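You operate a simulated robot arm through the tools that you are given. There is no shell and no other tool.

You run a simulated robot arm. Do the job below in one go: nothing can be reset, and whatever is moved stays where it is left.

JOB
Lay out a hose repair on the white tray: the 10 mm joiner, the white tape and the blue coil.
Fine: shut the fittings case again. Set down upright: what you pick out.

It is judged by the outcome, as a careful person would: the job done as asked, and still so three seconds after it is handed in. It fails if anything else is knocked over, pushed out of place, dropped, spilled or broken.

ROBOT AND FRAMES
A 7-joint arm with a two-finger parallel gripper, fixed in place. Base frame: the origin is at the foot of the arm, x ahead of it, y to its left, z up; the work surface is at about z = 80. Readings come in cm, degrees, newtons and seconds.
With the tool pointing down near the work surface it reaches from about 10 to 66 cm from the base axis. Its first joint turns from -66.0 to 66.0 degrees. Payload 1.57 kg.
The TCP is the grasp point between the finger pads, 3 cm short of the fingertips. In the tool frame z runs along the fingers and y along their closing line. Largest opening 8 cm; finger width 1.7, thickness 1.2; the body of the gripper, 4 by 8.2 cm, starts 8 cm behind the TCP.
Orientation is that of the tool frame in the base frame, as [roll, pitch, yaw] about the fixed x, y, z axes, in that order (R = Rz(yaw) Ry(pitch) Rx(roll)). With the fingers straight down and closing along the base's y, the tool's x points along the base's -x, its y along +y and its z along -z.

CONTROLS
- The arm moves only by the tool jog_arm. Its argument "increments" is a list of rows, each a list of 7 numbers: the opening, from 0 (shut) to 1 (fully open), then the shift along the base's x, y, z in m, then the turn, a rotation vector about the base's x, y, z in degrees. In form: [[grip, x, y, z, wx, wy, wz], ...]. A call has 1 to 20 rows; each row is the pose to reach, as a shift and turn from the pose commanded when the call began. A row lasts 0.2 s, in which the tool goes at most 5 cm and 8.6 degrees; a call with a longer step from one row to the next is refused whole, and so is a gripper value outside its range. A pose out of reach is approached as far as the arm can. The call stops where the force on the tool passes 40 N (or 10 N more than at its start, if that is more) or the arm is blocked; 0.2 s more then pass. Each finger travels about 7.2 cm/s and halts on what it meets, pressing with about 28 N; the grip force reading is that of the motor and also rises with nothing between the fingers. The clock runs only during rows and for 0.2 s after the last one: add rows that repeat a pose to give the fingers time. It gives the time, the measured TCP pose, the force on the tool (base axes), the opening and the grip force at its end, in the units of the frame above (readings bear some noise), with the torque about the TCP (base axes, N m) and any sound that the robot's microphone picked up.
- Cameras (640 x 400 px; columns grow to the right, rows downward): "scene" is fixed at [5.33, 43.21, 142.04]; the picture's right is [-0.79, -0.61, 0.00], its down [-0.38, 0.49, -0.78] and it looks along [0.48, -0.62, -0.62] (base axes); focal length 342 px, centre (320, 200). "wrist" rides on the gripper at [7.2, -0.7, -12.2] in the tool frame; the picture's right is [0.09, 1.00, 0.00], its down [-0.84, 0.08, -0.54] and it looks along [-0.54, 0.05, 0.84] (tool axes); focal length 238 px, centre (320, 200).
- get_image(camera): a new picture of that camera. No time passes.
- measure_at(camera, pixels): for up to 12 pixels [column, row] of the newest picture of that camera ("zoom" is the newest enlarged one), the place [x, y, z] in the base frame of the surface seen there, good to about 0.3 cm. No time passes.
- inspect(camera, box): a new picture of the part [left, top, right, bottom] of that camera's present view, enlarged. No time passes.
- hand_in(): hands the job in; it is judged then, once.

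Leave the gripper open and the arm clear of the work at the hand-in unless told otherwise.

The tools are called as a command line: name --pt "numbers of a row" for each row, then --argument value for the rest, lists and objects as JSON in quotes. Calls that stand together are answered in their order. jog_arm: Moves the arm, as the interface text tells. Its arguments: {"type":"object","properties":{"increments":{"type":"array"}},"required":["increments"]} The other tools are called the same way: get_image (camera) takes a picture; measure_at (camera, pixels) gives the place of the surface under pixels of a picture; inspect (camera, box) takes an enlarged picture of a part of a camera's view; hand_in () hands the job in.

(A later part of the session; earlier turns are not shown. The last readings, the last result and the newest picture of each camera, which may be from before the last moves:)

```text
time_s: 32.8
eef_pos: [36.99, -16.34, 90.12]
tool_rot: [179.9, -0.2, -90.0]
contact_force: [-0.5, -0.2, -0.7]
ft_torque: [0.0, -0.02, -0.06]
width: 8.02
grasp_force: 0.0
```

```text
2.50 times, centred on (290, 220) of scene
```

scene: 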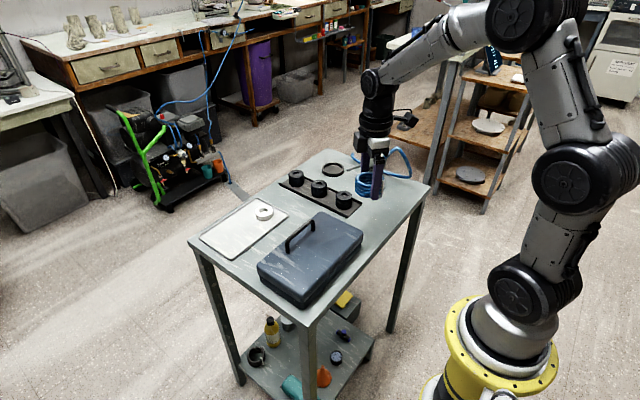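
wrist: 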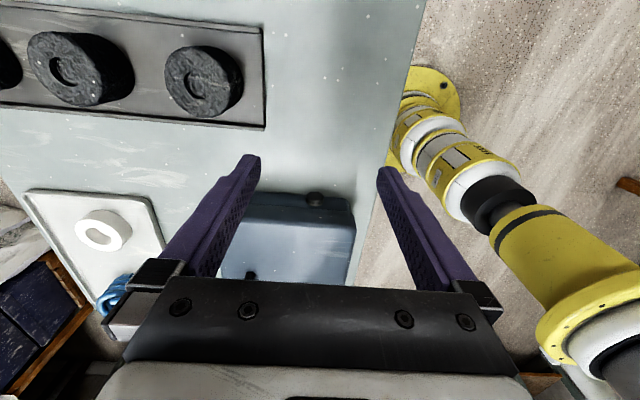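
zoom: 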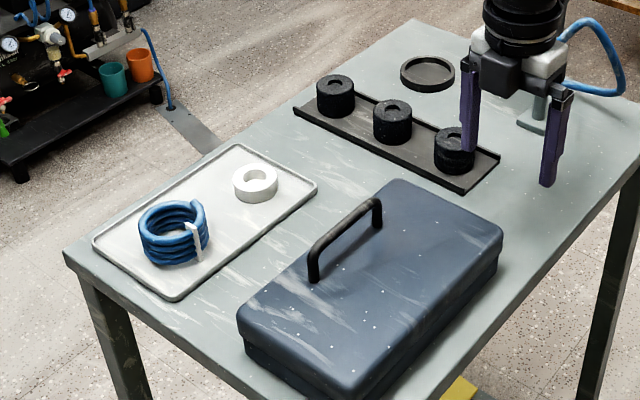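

Tape and coil are both on the tray. I'll enlarge the case's −y side and the knob.

inspect --camera "wrist" --box '[230, 170, 370, 280]'

measure_at --camera "zoom" --pixels '[[388, 80], [388, 100], [410, 110], [388, 122], [250, 90], [250, 120], [250, 150], [540, 120], [540, 90], [320, 100], [100, 380], [110, 320]]'

```text
3.64 times, centred on (300, 225) of wrist
```

zoom: 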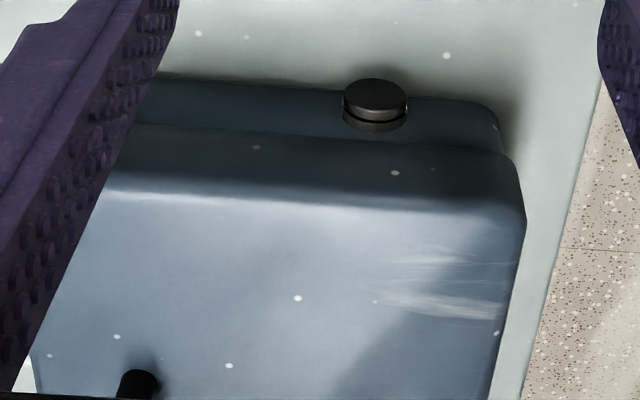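

```text
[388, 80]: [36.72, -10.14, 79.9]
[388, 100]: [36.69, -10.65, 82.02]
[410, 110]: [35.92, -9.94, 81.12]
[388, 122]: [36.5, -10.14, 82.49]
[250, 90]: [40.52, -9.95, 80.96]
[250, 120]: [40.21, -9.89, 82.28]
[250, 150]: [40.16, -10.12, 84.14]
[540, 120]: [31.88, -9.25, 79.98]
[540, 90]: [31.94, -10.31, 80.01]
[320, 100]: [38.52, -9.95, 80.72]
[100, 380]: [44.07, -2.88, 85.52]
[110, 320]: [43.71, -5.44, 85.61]
```

There's a black push-button-like part on the case's −y side at about (36.8, −10.3, 81.7). I'll first test gently whether the lid lifts by its handle. I'm moving up and over the handle to measure it.

jog_arm --pt "1 0 0 0.04 0 0 0" --pt "1 0 0 0.08 0 0 0" --pt "1 0.01 0.03 0.1 0 0 0" --pt "1 0.02 0.07 0.1 0 0 0" --pt "1 0.04 0.11 0.1 0 0 0" --pt "1 0.057 0.15 0.1 0 0 0" --pt "1 0.057 0.18 0.1 0 0 0" --pt "1 0.057 0.18 0.08 0 0 0" --pt "1 0.057 0.18 0.08 0 0 0"

inspect --camera "wrist" --box '[220, 70, 420, 280]'

```text
time_s: 34.8
eef_pos: [42.67, 1.61, 98.16]
tool_rot: [179.9, -0.2, -90.1]
contact_force: [0.4, 0.4, -1.2]
ft_torque: [0.02, 0.02, 0.0]
width: 8.02
grasp_force: 0.1
```

```text
1.90 times, centred on (320, 175) of wrist
```

zoom: 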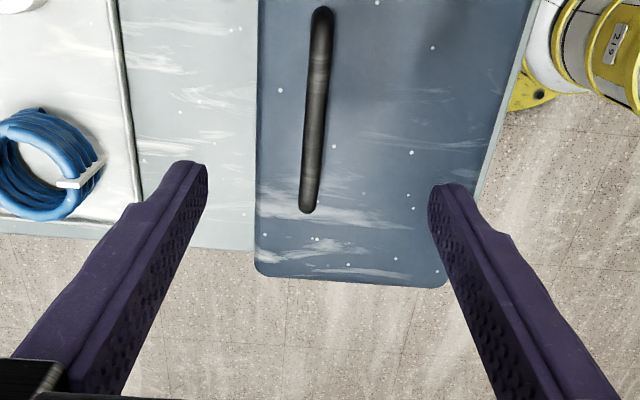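

Now I'll measure the handle bar along its length and the lid edges in this enlarged view.

measure_at --camera "zoom" --pixels '[[320, 20], [318, 60], [315, 110], [311, 160], [308, 200], [305, 110], [325, 110], [262, 150], [480, 150], [262, 265], [440, 280], [380, 150]]'

```text
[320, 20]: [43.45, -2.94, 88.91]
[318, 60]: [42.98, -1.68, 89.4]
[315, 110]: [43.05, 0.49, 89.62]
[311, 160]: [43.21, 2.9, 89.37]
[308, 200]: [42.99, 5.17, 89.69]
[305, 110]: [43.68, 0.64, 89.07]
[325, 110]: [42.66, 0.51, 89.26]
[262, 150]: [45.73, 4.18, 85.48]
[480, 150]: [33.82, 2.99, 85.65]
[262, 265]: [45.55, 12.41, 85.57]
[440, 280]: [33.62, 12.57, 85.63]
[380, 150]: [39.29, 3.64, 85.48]
```

The handle bar is centred at x≈43.1, y≈1.4, z≈89.0, about 1 cm thick and 3.5 cm above the lid. I'll lower onto it with the fingers 4 cm apart, TCP z≈90 and tips at 87.

jog_arm --pt "0.5 0.003 -0.002 -0.02 0 0 0" --pt "0.5 0.005 -0.002 -0.05 0 0 0" --pt "0.5 0.005 -0.002 -0.072 0 0 0" --pt "0.5 0.005 -0.002 -0.082 0 0 0" --pt "0.5 0.005 -0.002 -0.082 0 0 0"

get_image --camera "wrist"

inspect --camera "scene" --box '[240, 170, 380, 310]'

```text
time_s: 36.0
eef_pos: [43.12, 1.34, 89.87]
tool_rot: [179.9, -0.1, -90.0]
contact_force: [0.9, 0.3, 0.0]
ft_torque: [0.01, -0.01, 0.03]
width: 3.98
grasp_force: 0.0
```

```text
taken
```

wrist: 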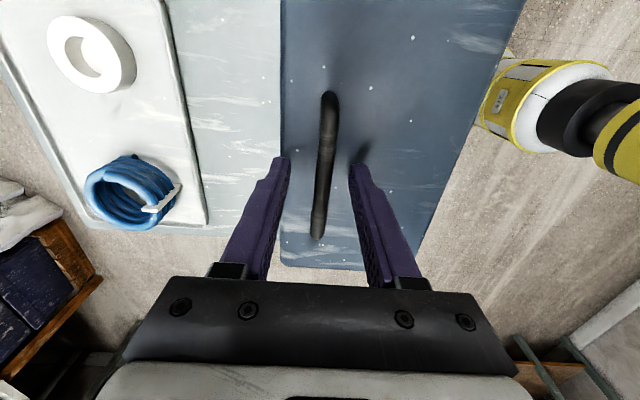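

```text
2.86 times, centred on (310, 240) of scene
```

zoom: 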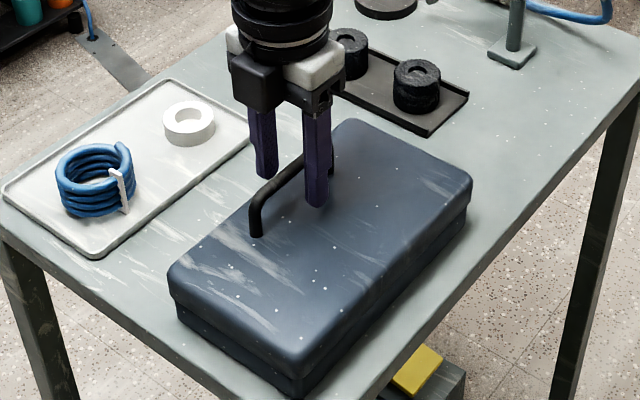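

The fingers straddle the bar. I'll close on it.

jog_arm --pt "0.35 0 0 0 0 0 0" --pt "0.2 0 0 0 0 0 0" --pt "0.08 0 0 0 0 0 0" --pt "0 0 0 0 0 0 0" --pt "0 0 0 0 0 0 0"

```text
time_s: 37.2
eef_pos: [42.96, 1.41, 89.94]
tool_rot: [179.7, -0.1, -89.9]
contact_force: [-12.9, -0.1, 4.9]
ft_torque: [-0.01, 0.14, 0.01]
width: 0.97
grasp_force: 27.4
```

Gripped, but there's −12.9 N sideways, so the bar lies slightly toward −x. I'll ease the arm −0.15 cm in x to relax it.

jog_arm --pt "0 -0.001 0 0 0 0 0" --pt "0 -0.0015 0 0 0 0 0" --pt "0 -0.0015 0 0 0 0 0"

```text
time_s: 38.0
eef_pos: [43.04, 1.29, 89.88]
tool_rot: [179.9, -0.2, -90.0]
contact_force: [-6.1, -2.6, -2.8]
ft_torque: [0.06, 0.04, 0.02]
width: 0.96
grasp_force: 28.2
```

Now a tiny test lift: 0.5 cm up and 0.3 cm back along the expected hinge arc, reading the force.

jog_arm --pt "0 -0.0013 0 0.002 0 0 0" --pt "0 -0.003 0 0.005 0 0 0" --pt "0 -0.003 0 0.005 0 0 0"

inspect --camera "scene" --box '[240, 190, 380, 310]'

```text
time_s: 38.8
eef_pos: [42.64, 1.47, 90.35]
tool_rot: [179.9, -0.2, -90.1]
contact_force: [-3.4, -6.6, -4.5]
ft_torque: [0.04, 0.01, 0.02]
width: 0.95
grasp_force: 27.8
```

```text
3.33 times, centred on (310, 250) of scene
```

zoom: 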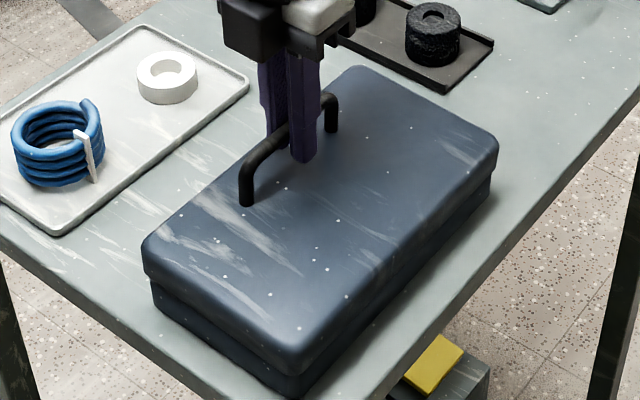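

Only −4.5 N vertical. I'll measure the lid's top near its far and near edges, and the base, to see what rose.

measure_at --camera "zoom" --pixels '[[160, 240], [340, 85], [300, 350], [480, 140], [230, 200], [385, 230], [155, 270], [165, 300], [200, 300], [290, 370], [330, 360]]'

```text
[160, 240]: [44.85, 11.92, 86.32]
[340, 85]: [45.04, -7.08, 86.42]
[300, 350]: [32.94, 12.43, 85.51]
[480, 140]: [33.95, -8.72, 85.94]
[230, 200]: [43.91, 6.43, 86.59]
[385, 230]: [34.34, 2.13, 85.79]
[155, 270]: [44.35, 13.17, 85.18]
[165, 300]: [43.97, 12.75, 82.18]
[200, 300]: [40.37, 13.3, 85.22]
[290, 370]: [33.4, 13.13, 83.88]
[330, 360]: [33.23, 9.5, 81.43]
```

The far edge rose about 0.8 cm while the near edge stayed put, so the lid hinges on the robot side and isn't latched. I'll continue along the arc to about 15°, tilting the gripper with it.

jog_arm --pt "0 -0.0053 0 0.0045 0 -6 0" --pt "0 -0.0114 0 0.0104 0 -10 0" --pt "0 -0.0195 0 0.0173 0 -15 0" --pt "0 -0.0195 0 0.0173 0 -15 0"

inspect --camera "scene" --box '[230, 170, 390, 310]'

```text
time_s: 39.8
eef_pos: [40.9, 1.38, 92.27]
tool_rot: [-164.6, -0.2, -90.1]
contact_force: [8.5, -15.1, 8.2]
ft_torque: [-0.28, -0.11, -0.04]
width: 0.92
grasp_force: 28.2
```

```text
2.86 times, centred on (310, 240) of scene
```

zoom: 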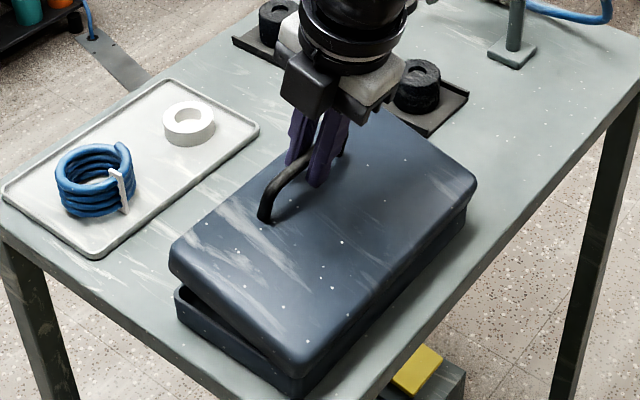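

The lid opens and the base stays put. There's side force: −15 N in y and about 12 N outward. I'll measure the lid plane to refine the hinge position.

measure_at --camera "zoom" --pixels '[[180, 245], [290, 355], [470, 185], [240, 300], [400, 250], [200, 230], [225, 280], [270, 330], [178, 300], [295, 390], [460, 220]]'

```text
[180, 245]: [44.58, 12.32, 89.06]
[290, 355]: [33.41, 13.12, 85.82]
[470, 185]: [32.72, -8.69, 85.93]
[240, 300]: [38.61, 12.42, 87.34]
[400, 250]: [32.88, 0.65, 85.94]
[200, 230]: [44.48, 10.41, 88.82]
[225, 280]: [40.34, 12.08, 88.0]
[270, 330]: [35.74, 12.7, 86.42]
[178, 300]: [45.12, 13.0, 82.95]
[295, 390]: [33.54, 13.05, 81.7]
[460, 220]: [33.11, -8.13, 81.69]
```

The lid plane is at about 14°, which puts the hinge near (32.8, 83.8). I'll re-centre to relax the side load and continue to 30°.

jog_arm --pt "0 0.0028 -0.0025 0.0015 0 0 0" --pt "0 -0.003 -0.0025 0.006 0 -3.5 0" --pt "0 -0.0083 -0.0025 0.0108 0 -7 0" --pt "0 -0.015 -0.0025 0.0152 0 -11 0" --pt "0 -0.0222 -0.0025 0.0197 0 -15 0" --pt "0 -0.0222 -0.0025 0.0197 0 -15 0"

inspect --camera "scene" --box '[230, 150, 400, 310]'

```text
time_s: 41.2
eef_pos: [38.53, 1.29, 94.04]
tool_rot: [-150.1, -0.1, -90.1]
contact_force: [1.2, 25.9, 2.2]
ft_torque: [0.33, -0.06, 0.19]
width: 0.94
grasp_force: 28.1
```

```text
2.50 times, centred on (315, 230) of scene
```

zoom: 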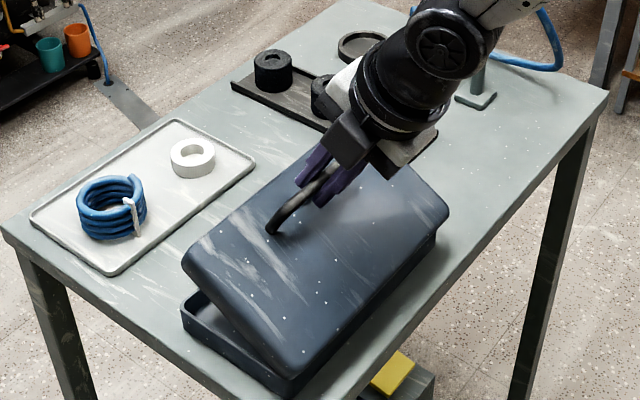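

The arc fits well, with x and z forces near zero. The y correction was too large, though, so I'll move +0.16 cm back and continue to 60°.

jog_arm --pt "0 0 0.0016 0 0 0 0" --pt "0 -0.0076 0.0016 0.0036 0 -4 0" --pt "0 -0.0151 0.0016 0.0068 0 -8 0" --pt "0 -0.022 0.0016 0.009 0 -11.5 0" --pt "0 -0.0289 0.0016 0.011 0 -15 0" --pt "0 -0.0289 0.0016 0.011 0 -15 0"

inspect --camera "scene" --box '[230, 150, 400, 310]'

```text
time_s: 42.6
eef_pos: [35.67, 1.31, 95.18]
tool_rot: [-135.1, -0.1, -90.3]
contact_force: [-0.3, -11.0, -0.7]
ft_torque: [-0.33, 0.01, -0.25]
width: 0.95
grasp_force: 28.1
```

```text
2.50 times, centred on (315, 230) of scene
```

zoom: 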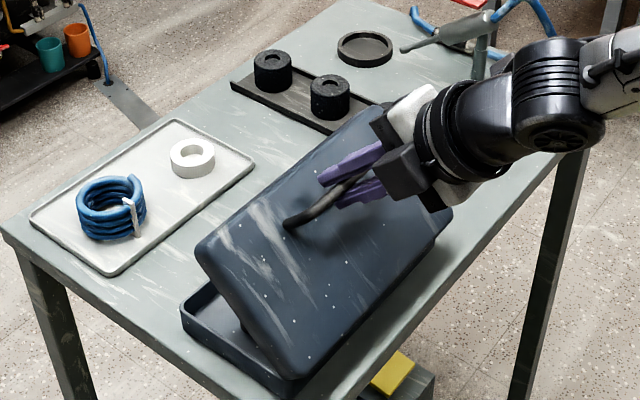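

Going smoothly. I'll continue along the arc to about 68°.

jog_arm --pt "0 -0.007 -0.0006 0.0014 0 -3.5 0" --pt "0 -0.0143 -0.0006 0.0025 0 -7 0" --pt "0 -0.0226 -0.0006 0.003 0 -11 0" --pt "0 -0.0308 -0.0006 0.0032 0 -15 0" --pt "0 -0.039 -0.0006 0.0025 0 -19 0" --pt "0 -0.0473 -0.0006 0.0015 0 -23 0" --pt "0 -0.0473 -0.0006 0.0015 0 -23 0"

inspect --camera "scene" --box '[230, 150, 400, 310]'

```text
time_s: 44.2
eef_pos: [30.7, 0.95, 95.06]
tool_rot: [-112.6, -0.1, -90.4]
contact_force: [1.0, -26.9, -3.4]
ft_torque: [-0.52, -0.01, 0.02]
width: 0.99
grasp_force: 28.2
out of reach, approached as far as the arm can: row 3, 4, 5
```

```text
2.50 times, centred on (315, 230) of scene
```

zoom: 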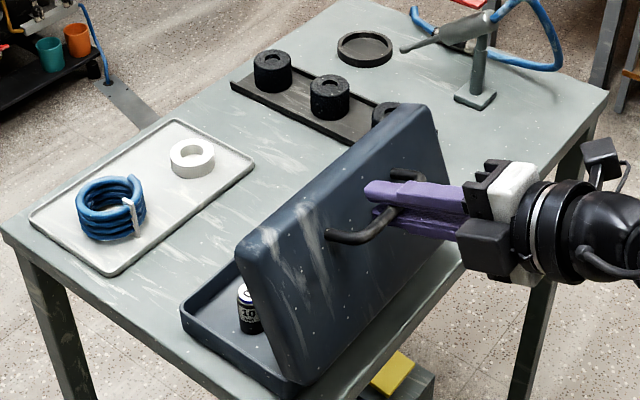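

Inside the base I can see a small cylinder labelled "10". The lid is at about 68°. Some rows were at the arm's reach limit, so I'll take smaller steps, relax y by −0.2 cm, and continue toward 82°.

jog_arm --pt "0 0 -0.002 0 0 0 0" --pt "0 -0.007 -0.002 -0.001 0 -2 0" --pt "0 -0.0139 -0.002 -0.0027 0 -4 0" --pt "0 -0.0205 -0.002 -0.0047 0 -5.5 0" --pt "0 -0.0274 -0.002 -0.007 0 -7 0" --pt "0 -0.0274 -0.002 -0.007 0 -7 0"

inspect --camera "scene" --box '[230, 150, 400, 310]'

```text
time_s: 44.9
eef_pos: [30.3, 1.16, 94.98]
tool_rot: [-110.4, 0.2, -90.1]
contact_force: [2.3, -6.3, -9.8]
ft_torque: [-0.07, 0.1, -0.09]
width: 0.92
grasp_force: 28.2
stopped in row 3: the force on the tool passed its limit at 54 N (the readings are from after the stop); the commanded pose is now the measured one
```

```text
2.50 times, centred on (315, 230) of scene
```

zoom: 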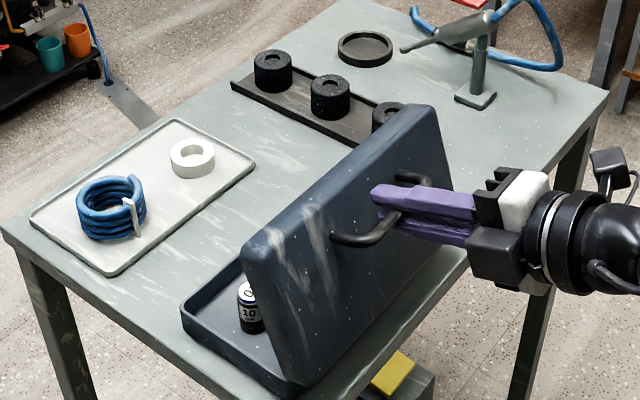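

It stopped on force. I'll measure the lid's present angle on its outer face and look through the wrist camera.

measure_at --camera "zoom" --pixels '[[260, 250], [290, 370], [275, 310], [330, 200], [400, 130], [330, 320], [400, 260], [245, 290], [200, 320], [185, 305]]'

get_image --camera "wrist"

get_image --camera "scene"

```text
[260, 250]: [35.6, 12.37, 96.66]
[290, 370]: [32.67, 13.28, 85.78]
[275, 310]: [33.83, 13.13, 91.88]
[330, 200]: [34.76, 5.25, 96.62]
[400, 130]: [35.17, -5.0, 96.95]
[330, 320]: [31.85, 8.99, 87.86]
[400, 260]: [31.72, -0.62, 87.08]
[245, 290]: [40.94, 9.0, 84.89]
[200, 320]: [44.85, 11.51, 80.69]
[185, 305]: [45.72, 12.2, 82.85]
```

```text
taken
```

wrist: 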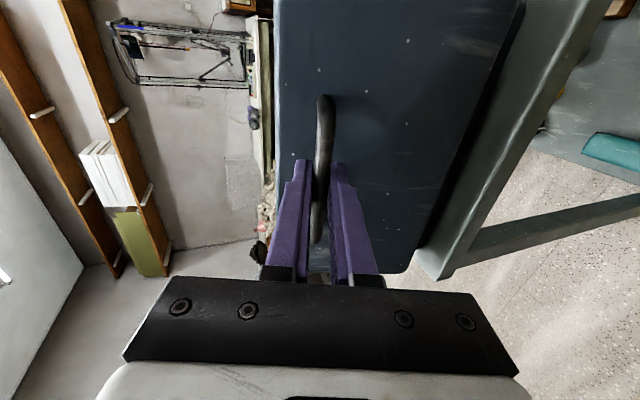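

```text
taken
```

scene: 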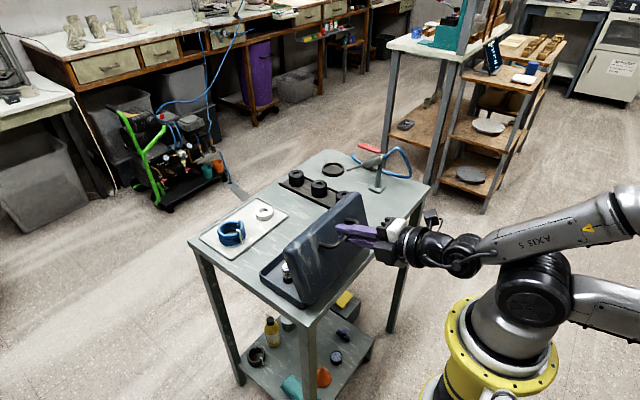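

The lid is at about 72°. I'll make a small step of 3° more along the arc and read the force direction, to see whether this is the hinge stop or just misalignment.

jog_arm --pt "0 0 0 0 0 0 0" --pt "0 -0.003 0 -0.0005 0 -0.7 0" --pt "0 -0.003 0 -0.0005 0 -0.7 0"

```text
time_s: 45.5
eef_pos: [30.2, 1.28, 95.06]
tool_rot: [-110.2, 0.2, -90.2]
contact_force: [1.6, -7.6, -11.6]
ft_torque: [-0.07, 0.04, 0.03]
width: 0.95
grasp_force: 27.8
stopped in row 2: the force on the tool passed its limit at 46 N (the readings are from after the stop); the commanded pose is now the measured one
```

It's stiff in −x already. I'll try a 1 mm step and read the force directly.

jog_arm --pt "0 0 0 0 0 0 0" --pt "0 -0.0005 0 0 0 0 0" --pt "0 -0.001 0 0 0 0 0" --pt "0 -0.001 0 0 0 0 0"

```text
time_s: 46.5
eef_pos: [30.07, 1.26, 95.17]
tool_rot: [-110.3, 0.2, -90.1]
contact_force: [5.7, -12.5, -25.0]
ft_torque: [-0.22, 0.08, -0.29]
width: 0.94
grasp_force: 27.9
```

The load is mainly −z, so the bar's arc is lower than my path. I'll relax by lowering 0.2 cm and read again.

jog_arm --pt "0 0 -0.0005 -0.001 0 0 0" --pt "0 0 -0.0008 -0.002 0 0 0" --pt "0 0 -0.0008 -0.002 0 0 0"

```text
time_s: 46.9
eef_pos: [30.19, 1.32, 94.97]
tool_rot: [-110.5, 0.3, -90.2]
contact_force: [0.7, -5.9, -8.8]
ft_torque: [-0.1, 0.06, 0.05]
width: 0.98
grasp_force: 27.6
stopped in row 1: the force on the tool passed its limit at 44 N (the readings are from after the stop); the commanded pose is now the measured one
```

That's unexpected. I'll hold still for a moment to read a settled force and see whether the lid or arm drifts.

jog_arm --pt "0 0 0 0 0 0 0" --pt "0 0 0 0 0 0 0"

inspect --camera "scene" --box '[230, 150, 460, 310]'

get_image --camera "wrist"

```text
time_s: 47.5
eef_pos: [30.1, 1.31, 95.11]
tool_rot: [-110.5, 0.3, -90.2]
contact_force: [3.1, -9.1, -15.0]
ft_torque: [-0.19, 0.05, -0.13]
width: 0.96
grasp_force: 28.0
```

```text
2.50 times, centred on (345, 230) of scene
```

zoom: 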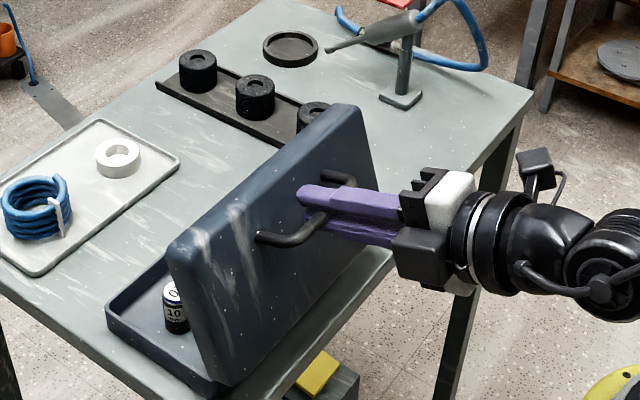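

```text
taken
```

wrist: 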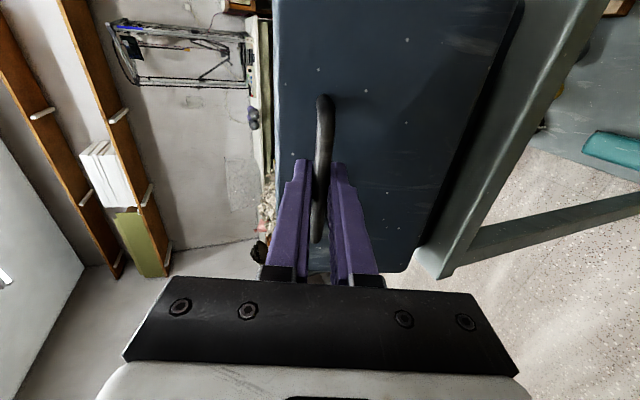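

Settled force is (3, −9, −15). I'll test tiny single-axis moves to understand the load, starting with 0.5 mm down.

jog_arm --pt "0 0 0 -0.0003 0 0 0" --pt "0 0 0 -0.0005 0 0 0" --pt "0 0 0 -0.0005 0 0 0"

```text
time_s: 48.3
eef_pos: [30.15, 1.23, 94.91]
tool_rot: [-110.4, 0.2, -90.2]
contact_force: [2.5, -9.3, -13.2]
ft_torque: [-0.13, 0.16, -0.01]
width: 0.94
grasp_force: 28.3
```

Moving down eases it slightly. Next I'll test 1 mm in −x with a small downward component, along the expected arc.

jog_arm --pt "0 -0.0004 0 -0.0005 0 0 0" --pt "0 -0.0008 0 -0.001 0 0 0" --pt "0 -0.0012 0 -0.0015 0 0 0" --pt "0 -0.0012 0 -0.0015 0 0 0"

```text
time_s: 49.3
eef_pos: [30.14, 1.24, 94.98]
tool_rot: [-110.2, 0.3, -90.2]
contact_force: [4.2, -17.2, -22.1]
ft_torque: [-0.24, 0.13, -0.12]
width: 0.97
grasp_force: 27.7
```

The tool doesn't move, and the force isn't the lid pushing back. An arm link is probably near a limit with the tool this flat. The bar can turn within the pads, so I'll keep the bar where it is and rotate the gripper back upright around it in small steps.

jog_arm --pt "0 0.0004 0 0.0012 0 2 0" --pt "0 0.0008 0 0.0022 0 4 0" --pt "0 0.0012 0 0.0032 0 7 0" --pt "0 0.0012 0 0.0032 0 7 0"

inspect --camera "scene" --box '[230, 120, 640, 400]'

```text
time_s: 50.3
eef_pos: [30.07, 1.24, 95.04]
tool_rot: [-117.6, 0.3, -90.0]
contact_force: [-0.3, -3.9, 1.5]
ft_torque: [-0.11, 0.04, 0.07]
width: 0.98
grasp_force: 27.9
```

```text
1.43 times, centred on (435, 260) of scene
```

zoom: 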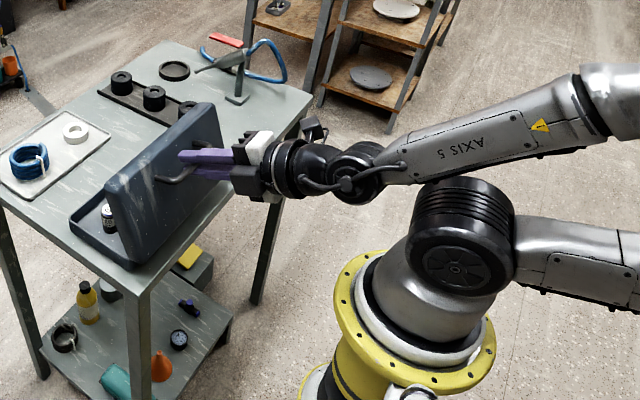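

Forces dropped to near zero. The picture shows the forearm lying close over the shoulder housing, which was the limit. I'll keep rotating the gripper upright around the bar.

jog_arm --pt "0 0.0004 0 0.0006 0 4 0" --pt "0 0.0007 0 0.0011 0 7.6 0" --pt "0 0.0011 0 0.0016 0 11 0" --pt "0 0.0015 0 0.0021 0 14.6 0" --pt "0 0.0015 0 0.0021 0 14.6 0"

inspect --camera "scene" --box '[230, 120, 640, 400]'

```text
time_s: 51.5
eef_pos: [30.21, 1.23, 95.55]
tool_rot: [-132.2, 0.2, -90.2]
contact_force: [1.8, 1.6, -4.0]
ft_torque: [-0.15, 0.02, 0.15]
width: 0.95
grasp_force: 28.0
```

```text
1.43 times, centred on (435, 260) of scene
```

zoom: 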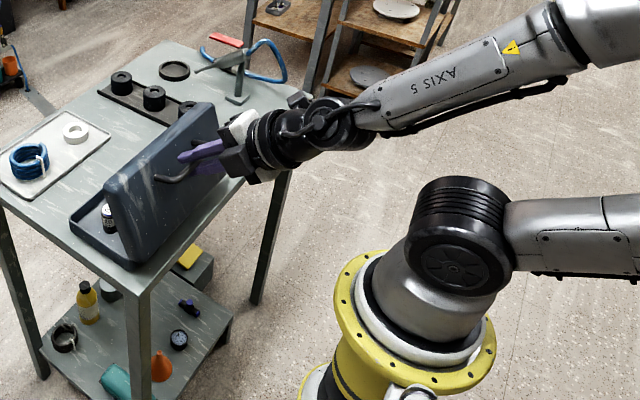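

The arm has room again and the forces are small. I'll continue opening the lid along the arc by about 10° with the tool held at this tilt.

jog_arm --pt "0 -0.0044 0 -0.001 0 0 0" --pt "0 -0.0087 0 -0.0023 0 0 0" --pt "0 -0.013 0 -0.0038 0 0 0" --pt "0 -0.0174 0 -0.0054 0 0 0" --pt "0 -0.0174 0 -0.0054 0 0 0"

inspect --camera "scene" --box '[230, 150, 400, 310]'

```text
time_s: 52.7
eef_pos: [28.44, 1.35, 94.93]
tool_rot: [-131.9, 0.1, -90.2]
contact_force: [-0.8, 4.7, 4.8]
ft_torque: [-0.21, -0.07, 0.2]
width: 0.94
grasp_force: 27.7
```

```text
2.50 times, centred on (315, 230) of scene
```

zoom: 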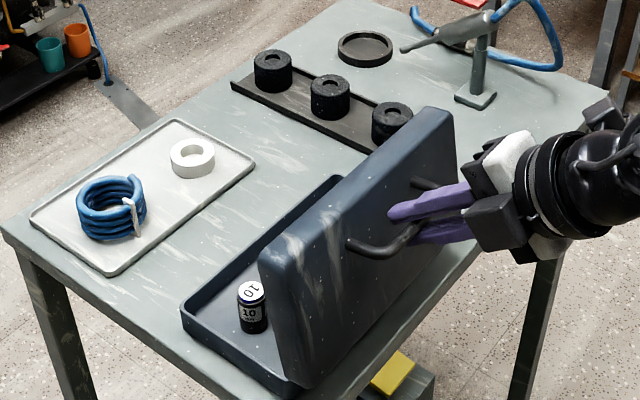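

The lid moves on freely and is now at about 82°. I'll continue another 10–15° in small steps.

jog_arm --pt "0 -0.0042 0 -0.0018 0 0 0" --pt "0 -0.0083 0 -0.0038 0 0 0" --pt "0 -0.0124 0 -0.006 0 0 0" --pt "0 -0.0164 0 -0.0083 0 0 0" --pt "0 -0.0164 0 -0.0083 0 0 0"

inspect --camera "scene" --box '[230, 150, 400, 310]'

```text
time_s: 53.9
eef_pos: [26.8, 1.26, 94.17]
tool_rot: [-131.6, 0.1, -90.2]
contact_force: [-10.8, -0.3, 22.4]
ft_torque: [-0.29, -0.13, 0.11]
width: 0.96
grasp_force: 27.9
```

```text
2.50 times, centred on (315, 230) of scene
```

zoom: 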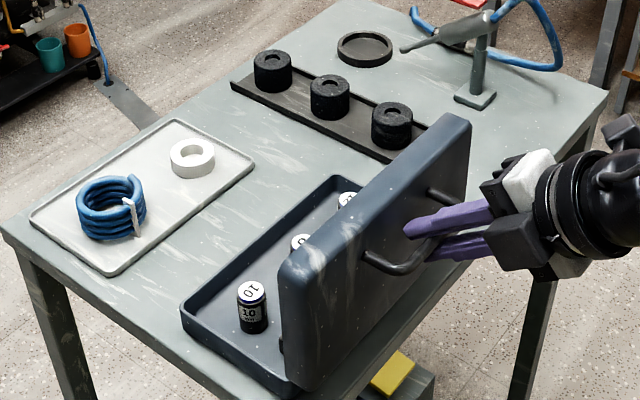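

Three labelled cylinders are now visible inside. The force points outward along the radius, so I'll re-centre outward a little and open further toward about 102° to find the stop.

jog_arm --pt "0 -0.001 0 0.002 0 0 0" --pt "0 -0.005 0 0 0 0 0" --pt "0 -0.009 0 -0.0025 0 0 0" --pt "0 -0.013 0 -0.0052 0 0 0" --pt "0 -0.0166 0 -0.0078 0 0 0" --pt "0 -0.0166 0 -0.0078 0 0 0"

inspect --camera "scene" --box '[230, 150, 400, 310]'

```text
time_s: 55.3
eef_pos: [25.13, 1.25, 93.13]
tool_rot: [-132.2, 0.0, -90.2]
contact_force: [10.4, -1.4, -15.6]
ft_torque: [-0.26, 0.06, 0.26]
width: 0.94
grasp_force: 27.6
```

```text
2.50 times, centred on (315, 230) of scene
```

zoom: 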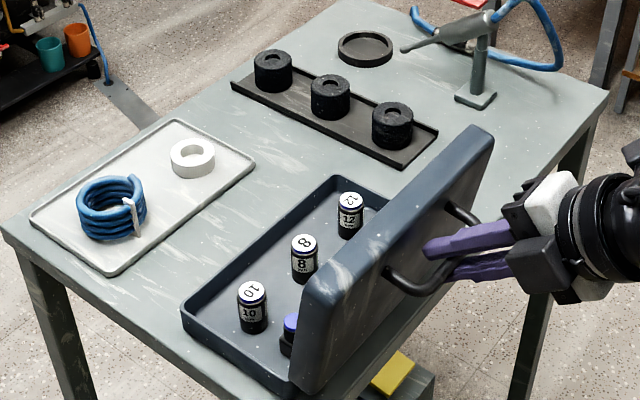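

Labels 10, 8 and 12 are visible, plus a blue-topped piece nearer the hinge. I'll measure the lid's angle.

measure_at --camera "zoom" --pixels '[[320, 300], [305, 380], [480, 145], [420, 320], [470, 180], [350, 320], [400, 340], [252, 290], [304, 240], [350, 198], [290, 320]]'

```text
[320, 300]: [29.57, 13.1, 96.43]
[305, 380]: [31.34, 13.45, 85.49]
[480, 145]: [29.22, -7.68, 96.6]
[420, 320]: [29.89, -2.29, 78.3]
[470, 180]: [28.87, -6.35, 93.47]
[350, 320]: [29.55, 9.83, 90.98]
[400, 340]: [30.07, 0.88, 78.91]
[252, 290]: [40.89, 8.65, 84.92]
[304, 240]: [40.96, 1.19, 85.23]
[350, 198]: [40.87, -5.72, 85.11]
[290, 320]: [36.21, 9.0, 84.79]
```

The lid is at about 104°. I'll push a bit further along the arc to see whether there's a stop before I let go.

jog_arm --pt "0 0.0004 0 -0.0008 0 0 0" --pt "0 -0.003 0 -0.0033 0 0 0" --pt "0 -0.0063 0 -0.0061 0 0 0" --pt "0 -0.0063 0 -0.0061 0 0 0"

inspect --camera "scene" --box '[230, 150, 400, 310]'

```text
time_s: 56.3
eef_pos: [24.49, 1.2, 92.68]
tool_rot: [-131.8, 0.1, -90.3]
contact_force: [3.4, 0.4, -3.2]
ft_torque: [-0.35, -0.06, 0.16]
width: 0.96
grasp_force: 27.3
```

```text
2.50 times, centred on (315, 230) of scene
```

zoom: 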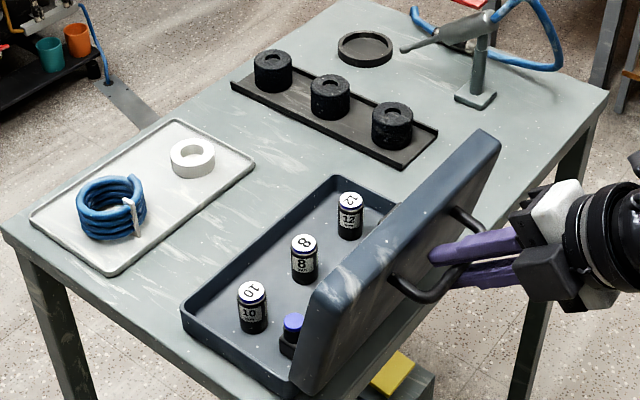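

No stop yet and the forces are small. I'll take one more step of about 5°.

jog_arm --pt "0 -0.003 0 -0.003 0 0 0" --pt "0 -0.0064 0 -0.0066 0 0 0" --pt "0 -0.0064 0 -0.0066 0 0 0"

inspect --camera "scene" --box '[230, 150, 400, 310]'

```text
time_s: 57.1
eef_pos: [24.17, 1.22, 92.28]
tool_rot: [-131.5, 0.2, -90.3]
contact_force: [20.8, -1.8, 9.4]
ft_torque: [-0.41, -0.19, 0.11]
width: 0.97
grasp_force: 27.9
```

```text
2.50 times, centred on (315, 230) of scene
```

zoom: 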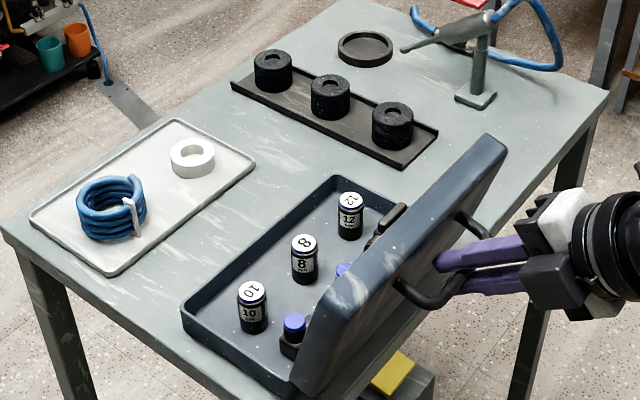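

The force now opposes opening, so the stop is reached at about 110°, past vertical. I'll ease back slightly, open the fingers just 2.2 cm, and check that the lid stays.

jog_arm --pt "0 0.0012 0 0.001 0 0 0" --pt "0 0.0012 0 0.001 0 0 0" --pt "0.2 0.0012 0 0.001 0 0 0" --pt "0.27 0.0012 0 0.001 0 0 0" --pt "0.27 0.0012 0 0.001 0 0 0"

inspect --camera "scene" --box '[230, 150, 440, 310]'

```text
time_s: 58.3
eef_pos: [23.99, 1.34, 92.02]
tool_rot: [-132.1, 0.2, -90.2]
contact_force: [0.5, -0.3, 0.1]
ft_torque: [0.01, 0.01, 0.01]
width: 2.17
grasp_force: 0.1
```

```text
2.50 times, centred on (335, 230) of scene
```

zoom: 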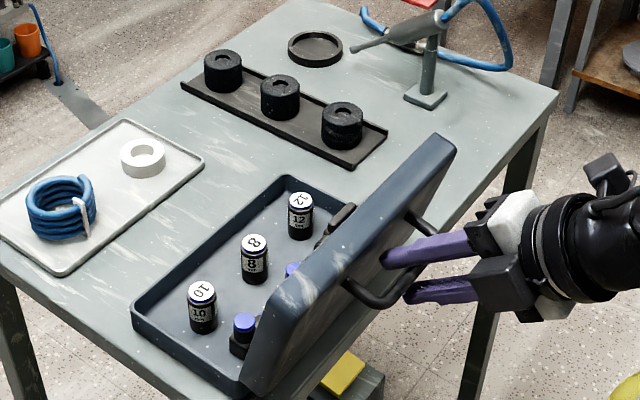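

The lid rests on its stop and the force is zero. I'll withdraw along the finger direction, then rise while turning the tool upright.

jog_arm --pt "0.27 -0.0185 0 0.0168 0 0 0" --pt "0.27 -0.037 0 0.0335 0 0 0" --pt "0.27 -0.037 0 0.06 0 0 0" --pt "0.27 -0.037 0 0.09 0 8 0" --pt "0.27 -0.03 0 0.12 0 16 0" --pt "0.4 -0.02 0 0.14 0 24 0" --pt "0.4 0 0 0.16 0 32 0" --pt "0.4 0.03 0 0.16 0 40 0" --pt "0.4 0.07 0 0.16 0 48 0" --pt "0.4 0.07 0 0.16 0 48 0"

get_image --camera "scene"

get_image --camera "wrist"

```text
time_s: 60.5
eef_pos: [30.9, 1.38, 108.15]
tool_rot: [179.9, 0.0, -90.4]
contact_force: [-0.5, 0.2, -0.6]
ft_torque: [-0.04, 0.01, 0.02]
width: 3.19
grasp_force: 0.0
```

```text
taken
```

scene: 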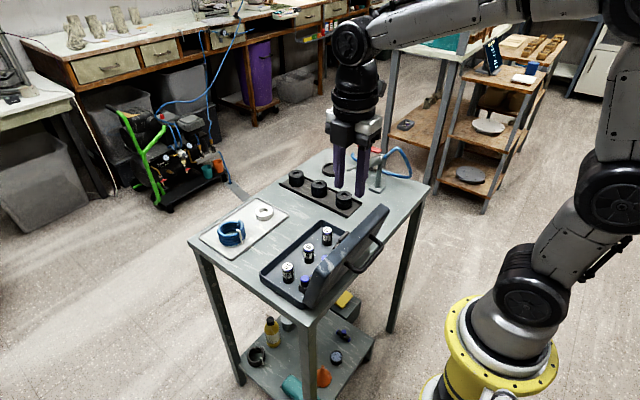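

```text
taken
```

wrist: 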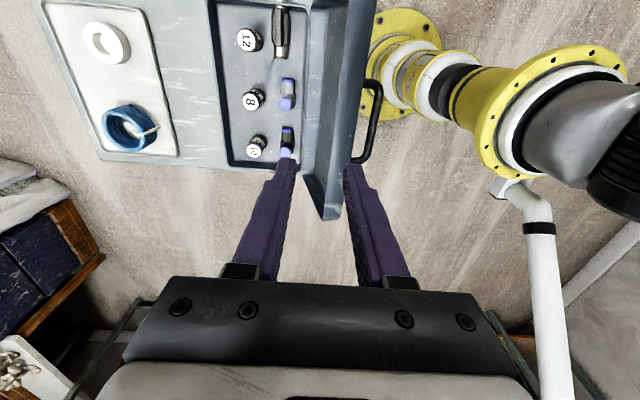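

The lid stays open. I'll move above the case interior to look down at the fittings and check the labels.

jog_arm --pt "0.6 0.04 0 0 0 0 0" --pt "0.6 0.08 0.01 0 0 0 0" --pt "0.6 0.1 0.04 0 0 0 0" --pt "0.6 0.1 0.05 0 0 0 0" --pt "0.6 0.1 0.05 0 0 0 0"

get_image --camera "wrist"

inspect --camera "wrist" --box '[250, 20, 440, 170]'

inspect --camera "scene" --box '[255, 210, 365, 310]'

```text
time_s: 61.7
eef_pos: [41.07, 6.21, 108.11]
tool_rot: [-180.0, 0.0, -90.3]
contact_force: [0.4, -0.1, 0.4]
ft_torque: [-0.02, -0.01, 0.01]
width: 4.81
grasp_force: 0.1
```

```text
taken
```

wrist: 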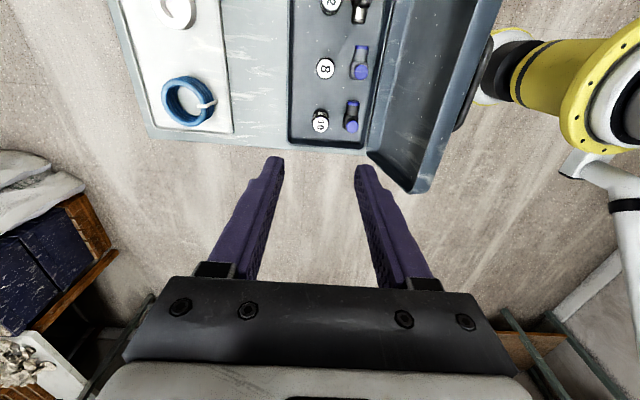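

```text
2.67 times, centred on (345, 95) of wrist
```

zoom: 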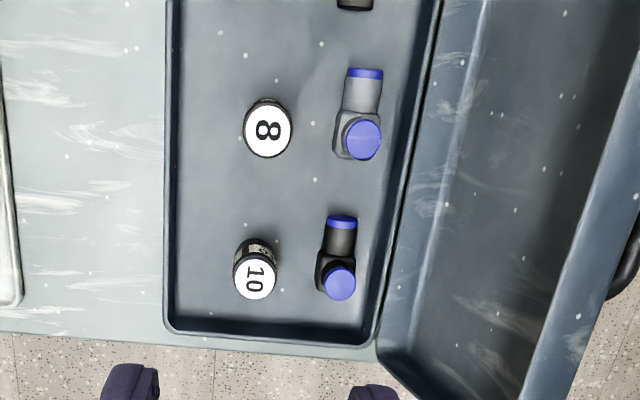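

```text
4.00 times, centred on (310, 260) of scene
```

zoom: 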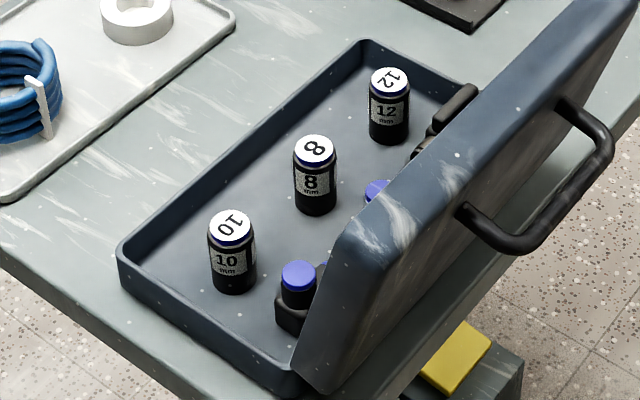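

The straight joiners are labelled 8, 10 and 12 mm, and the others are elbows. The "10 mm" one is at scene zoom (232,255). I'll zoom in to confirm the label and measure it.

inspect --camera "scene" --box '[270, 240, 330, 290]'

measure_at --camera "zoom" --pixels '[[180, 150], [145, 160], [215, 155], [180, 120], [180, 180], [185, 290], [130, 330], [90, 250], [360, 280], [350, 350], [400, 330]]'

```text
8.00 times, centred on (300, 265) of scene
```

zoom: 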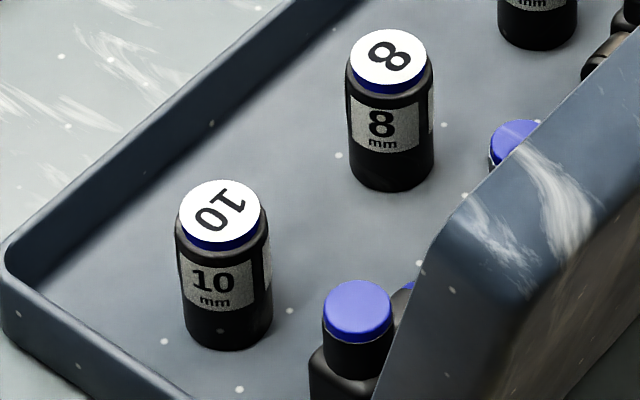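

```text
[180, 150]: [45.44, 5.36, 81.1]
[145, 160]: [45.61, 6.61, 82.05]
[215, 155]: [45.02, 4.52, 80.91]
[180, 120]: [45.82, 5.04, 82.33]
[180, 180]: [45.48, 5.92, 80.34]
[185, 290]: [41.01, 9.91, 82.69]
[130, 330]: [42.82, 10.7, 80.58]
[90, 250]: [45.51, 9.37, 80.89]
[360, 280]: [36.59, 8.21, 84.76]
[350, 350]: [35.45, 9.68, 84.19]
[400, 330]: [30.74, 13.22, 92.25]
```

The label reads "10 mm". I'll measure its top disc, sides and the surroundings.

measure_at --camera "zoom" --pixels '[[220, 212], [190, 212], [250, 212], [220, 190], [220, 235], [225, 340], [190, 320], [262, 320], [390, 60], [325, 375], [150, 300]]'

```text
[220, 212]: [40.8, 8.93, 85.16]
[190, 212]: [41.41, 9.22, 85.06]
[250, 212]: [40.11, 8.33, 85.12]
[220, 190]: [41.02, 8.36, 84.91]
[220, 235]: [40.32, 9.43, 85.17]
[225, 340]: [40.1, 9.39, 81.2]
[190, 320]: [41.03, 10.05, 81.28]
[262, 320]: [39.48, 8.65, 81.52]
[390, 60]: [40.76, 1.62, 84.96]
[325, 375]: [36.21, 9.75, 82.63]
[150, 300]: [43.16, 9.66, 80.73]
```

The joiner's axis is about (40.75, 8.85), 2.1 cm across, from z 80.5 to 85.1. I'll move above it with the fingers 3.4 cm apart and come down to z≈92 to verify.

jog_arm --pt "0.5 -0.002 0.015 0 0 0 0" --pt "0.43 -0.003 0.0265 -0.03 0 0 0" --pt "0.43 -0.003 0.0265 -0.07 0 0 0" --pt "0.43 -0.003 0.0265 -0.11 0 0 0" --pt "0.43 -0.003 0.0265 -0.15 0 0 0" --pt "0.43 -0.003 0.0265 -0.17 0 0 0" --pt "0.43 -0.003 0.0265 -0.17 0 0 0"

get_image --camera "wrist"

inspect --camera "scene" --box '[250, 200, 370, 310]'

```text
time_s: 63.3
eef_pos: [40.71, 8.89, 91.11]
tool_rot: [180.0, 0.0, -90.3]
contact_force: [-0.7, 0.2, -0.2]
ft_torque: [-0.01, -0.03, -0.01]
width: 3.43
grasp_force: 0.1
```

```text
taken
```

wrist: 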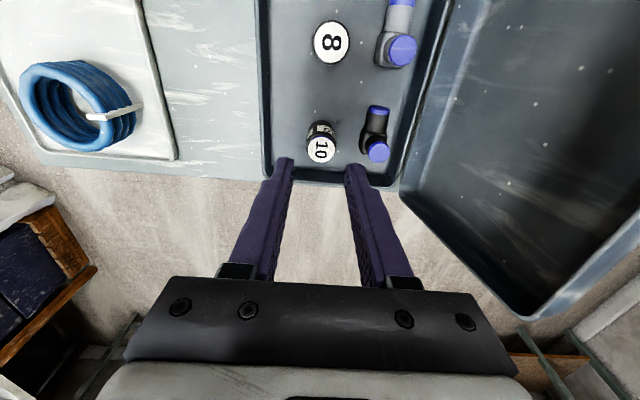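

```text
3.64 times, centred on (310, 255) of scene
```

zoom: 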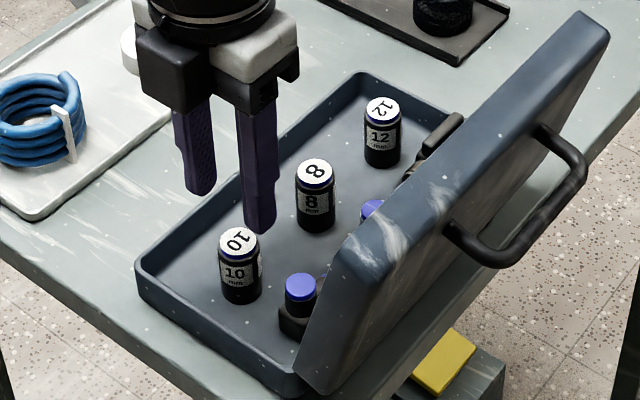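

I'll check the joiner's position from the wrist view as well.

measure_at --camera "wrist" --pixels '[[321, 150], [312, 150], [330, 150], [321, 141], [321, 159], [375, 151], [378, 120], [375, 106], [362, 150], [265, 150]]'

inspect --camera "wrist" --box '[270, 90, 400, 190]'

```text
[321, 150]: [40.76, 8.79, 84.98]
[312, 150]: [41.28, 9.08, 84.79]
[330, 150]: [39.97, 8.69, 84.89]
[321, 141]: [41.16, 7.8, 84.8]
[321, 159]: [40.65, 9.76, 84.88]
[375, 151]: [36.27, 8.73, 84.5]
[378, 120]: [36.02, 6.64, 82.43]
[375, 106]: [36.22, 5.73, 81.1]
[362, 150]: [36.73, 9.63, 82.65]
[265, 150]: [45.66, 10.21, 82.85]
```

```text
4.00 times, centred on (335, 140) of wrist
```

zoom: 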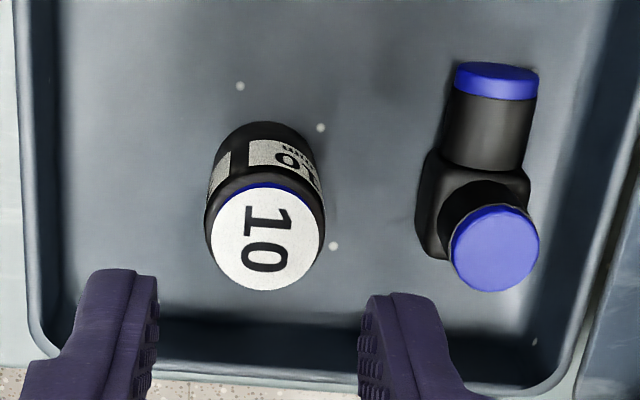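

Centre (40.75, 8.75) agrees with the TCP, and the elbow's nearest edge at x≈37.1 leaves room. I'll go down 6.6 cm and then close.

jog_arm --pt "0.43 0 -0.001 -0.02 0 0 0" --pt "0.43 0 -0.001 -0.04 0 0 0" --pt "0.43 0 -0.001 -0.055 0 0 0" --pt "0.43 0 -0.001 -0.066 0 0 0" --pt "0.43 0 -0.001 -0.066 0 0 0"

get_image --camera "wrist"

```text
time_s: 64.5
eef_pos: [40.79, 8.76, 84.45]
tool_rot: [180.0, 0.0, -90.4]
contact_force: [-0.2, -0.3, 0.4]
ft_torque: [-0.02, 0.02, 0.01]
width: 3.43
grasp_force: 0.0
```

```text
taken
```

wrist: 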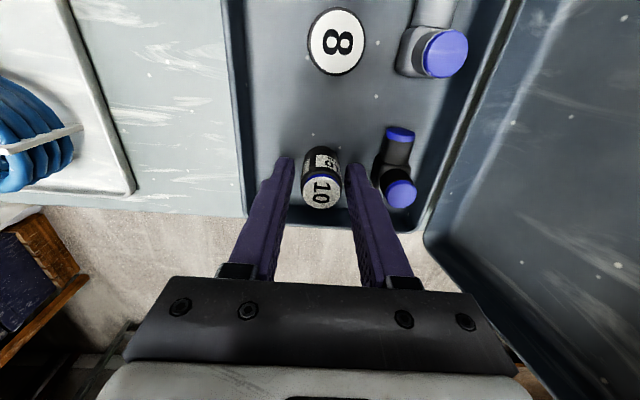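

The joiner stands between the fingers with no contact. I'll close on it.

jog_arm --pt "0.34 0 0 0 0 0 0" --pt "0.28 0 0 0 0 0 0" --pt "0.2 0 0 0 0 0 0" --pt "0.2 0 0 0 0 0 0"

```text
time_s: 65.5
eef_pos: [40.78, 8.76, 84.42]
tool_rot: [180.0, 0.0, -90.3]
contact_force: [0.2, 0.0, 0.2]
ft_torque: [0.0, -0.02, 0.03]
width: 2.27
grasp_force: 27.8
```

Gripped at 2.27 cm. I'll lift straight up 13 cm.

jog_arm --pt "0.2 0 0 0.02 0 0 0" --pt "0.2 0 0 0.05 0 0 0" --pt "0.2 0 0 0.09 0 0 0" --pt "0.2 0 0 0.13 0 0 0" --pt "0.2 0 0 0.13 0 0 0"

get_image --camera "wrist"

inspect --camera "scene" --box '[180, 150, 380, 310]'

```text
time_s: 66.7
eef_pos: [40.7, 8.88, 97.46]
tool_rot: [180.0, 0.1, -90.2]
contact_force: [0.5, 0.6, 0.5]
ft_torque: [0.02, 0.02, 0.02]
width: 2.26
grasp_force: 27.7
```

```text
taken
```

wrist: 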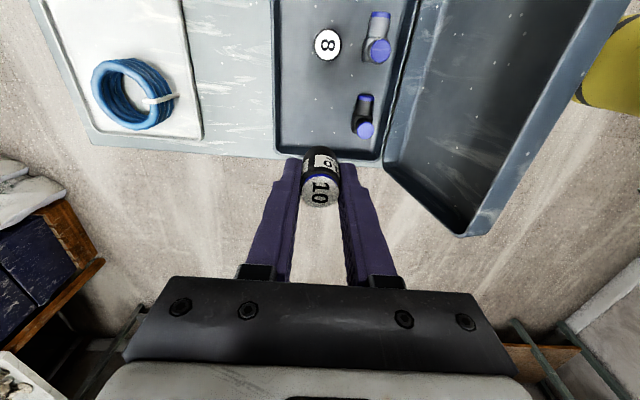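

```text
2.50 times, centred on (280, 230) of scene
```

zoom: 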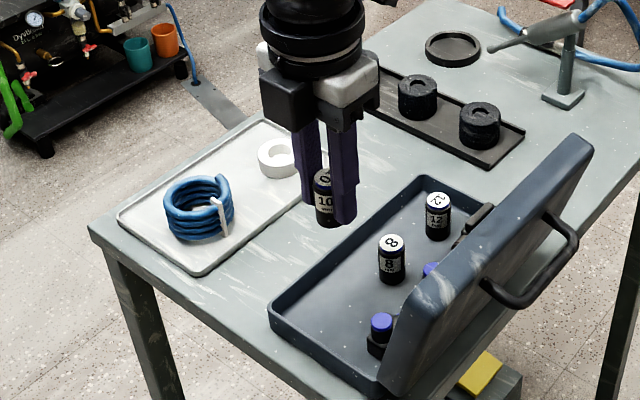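

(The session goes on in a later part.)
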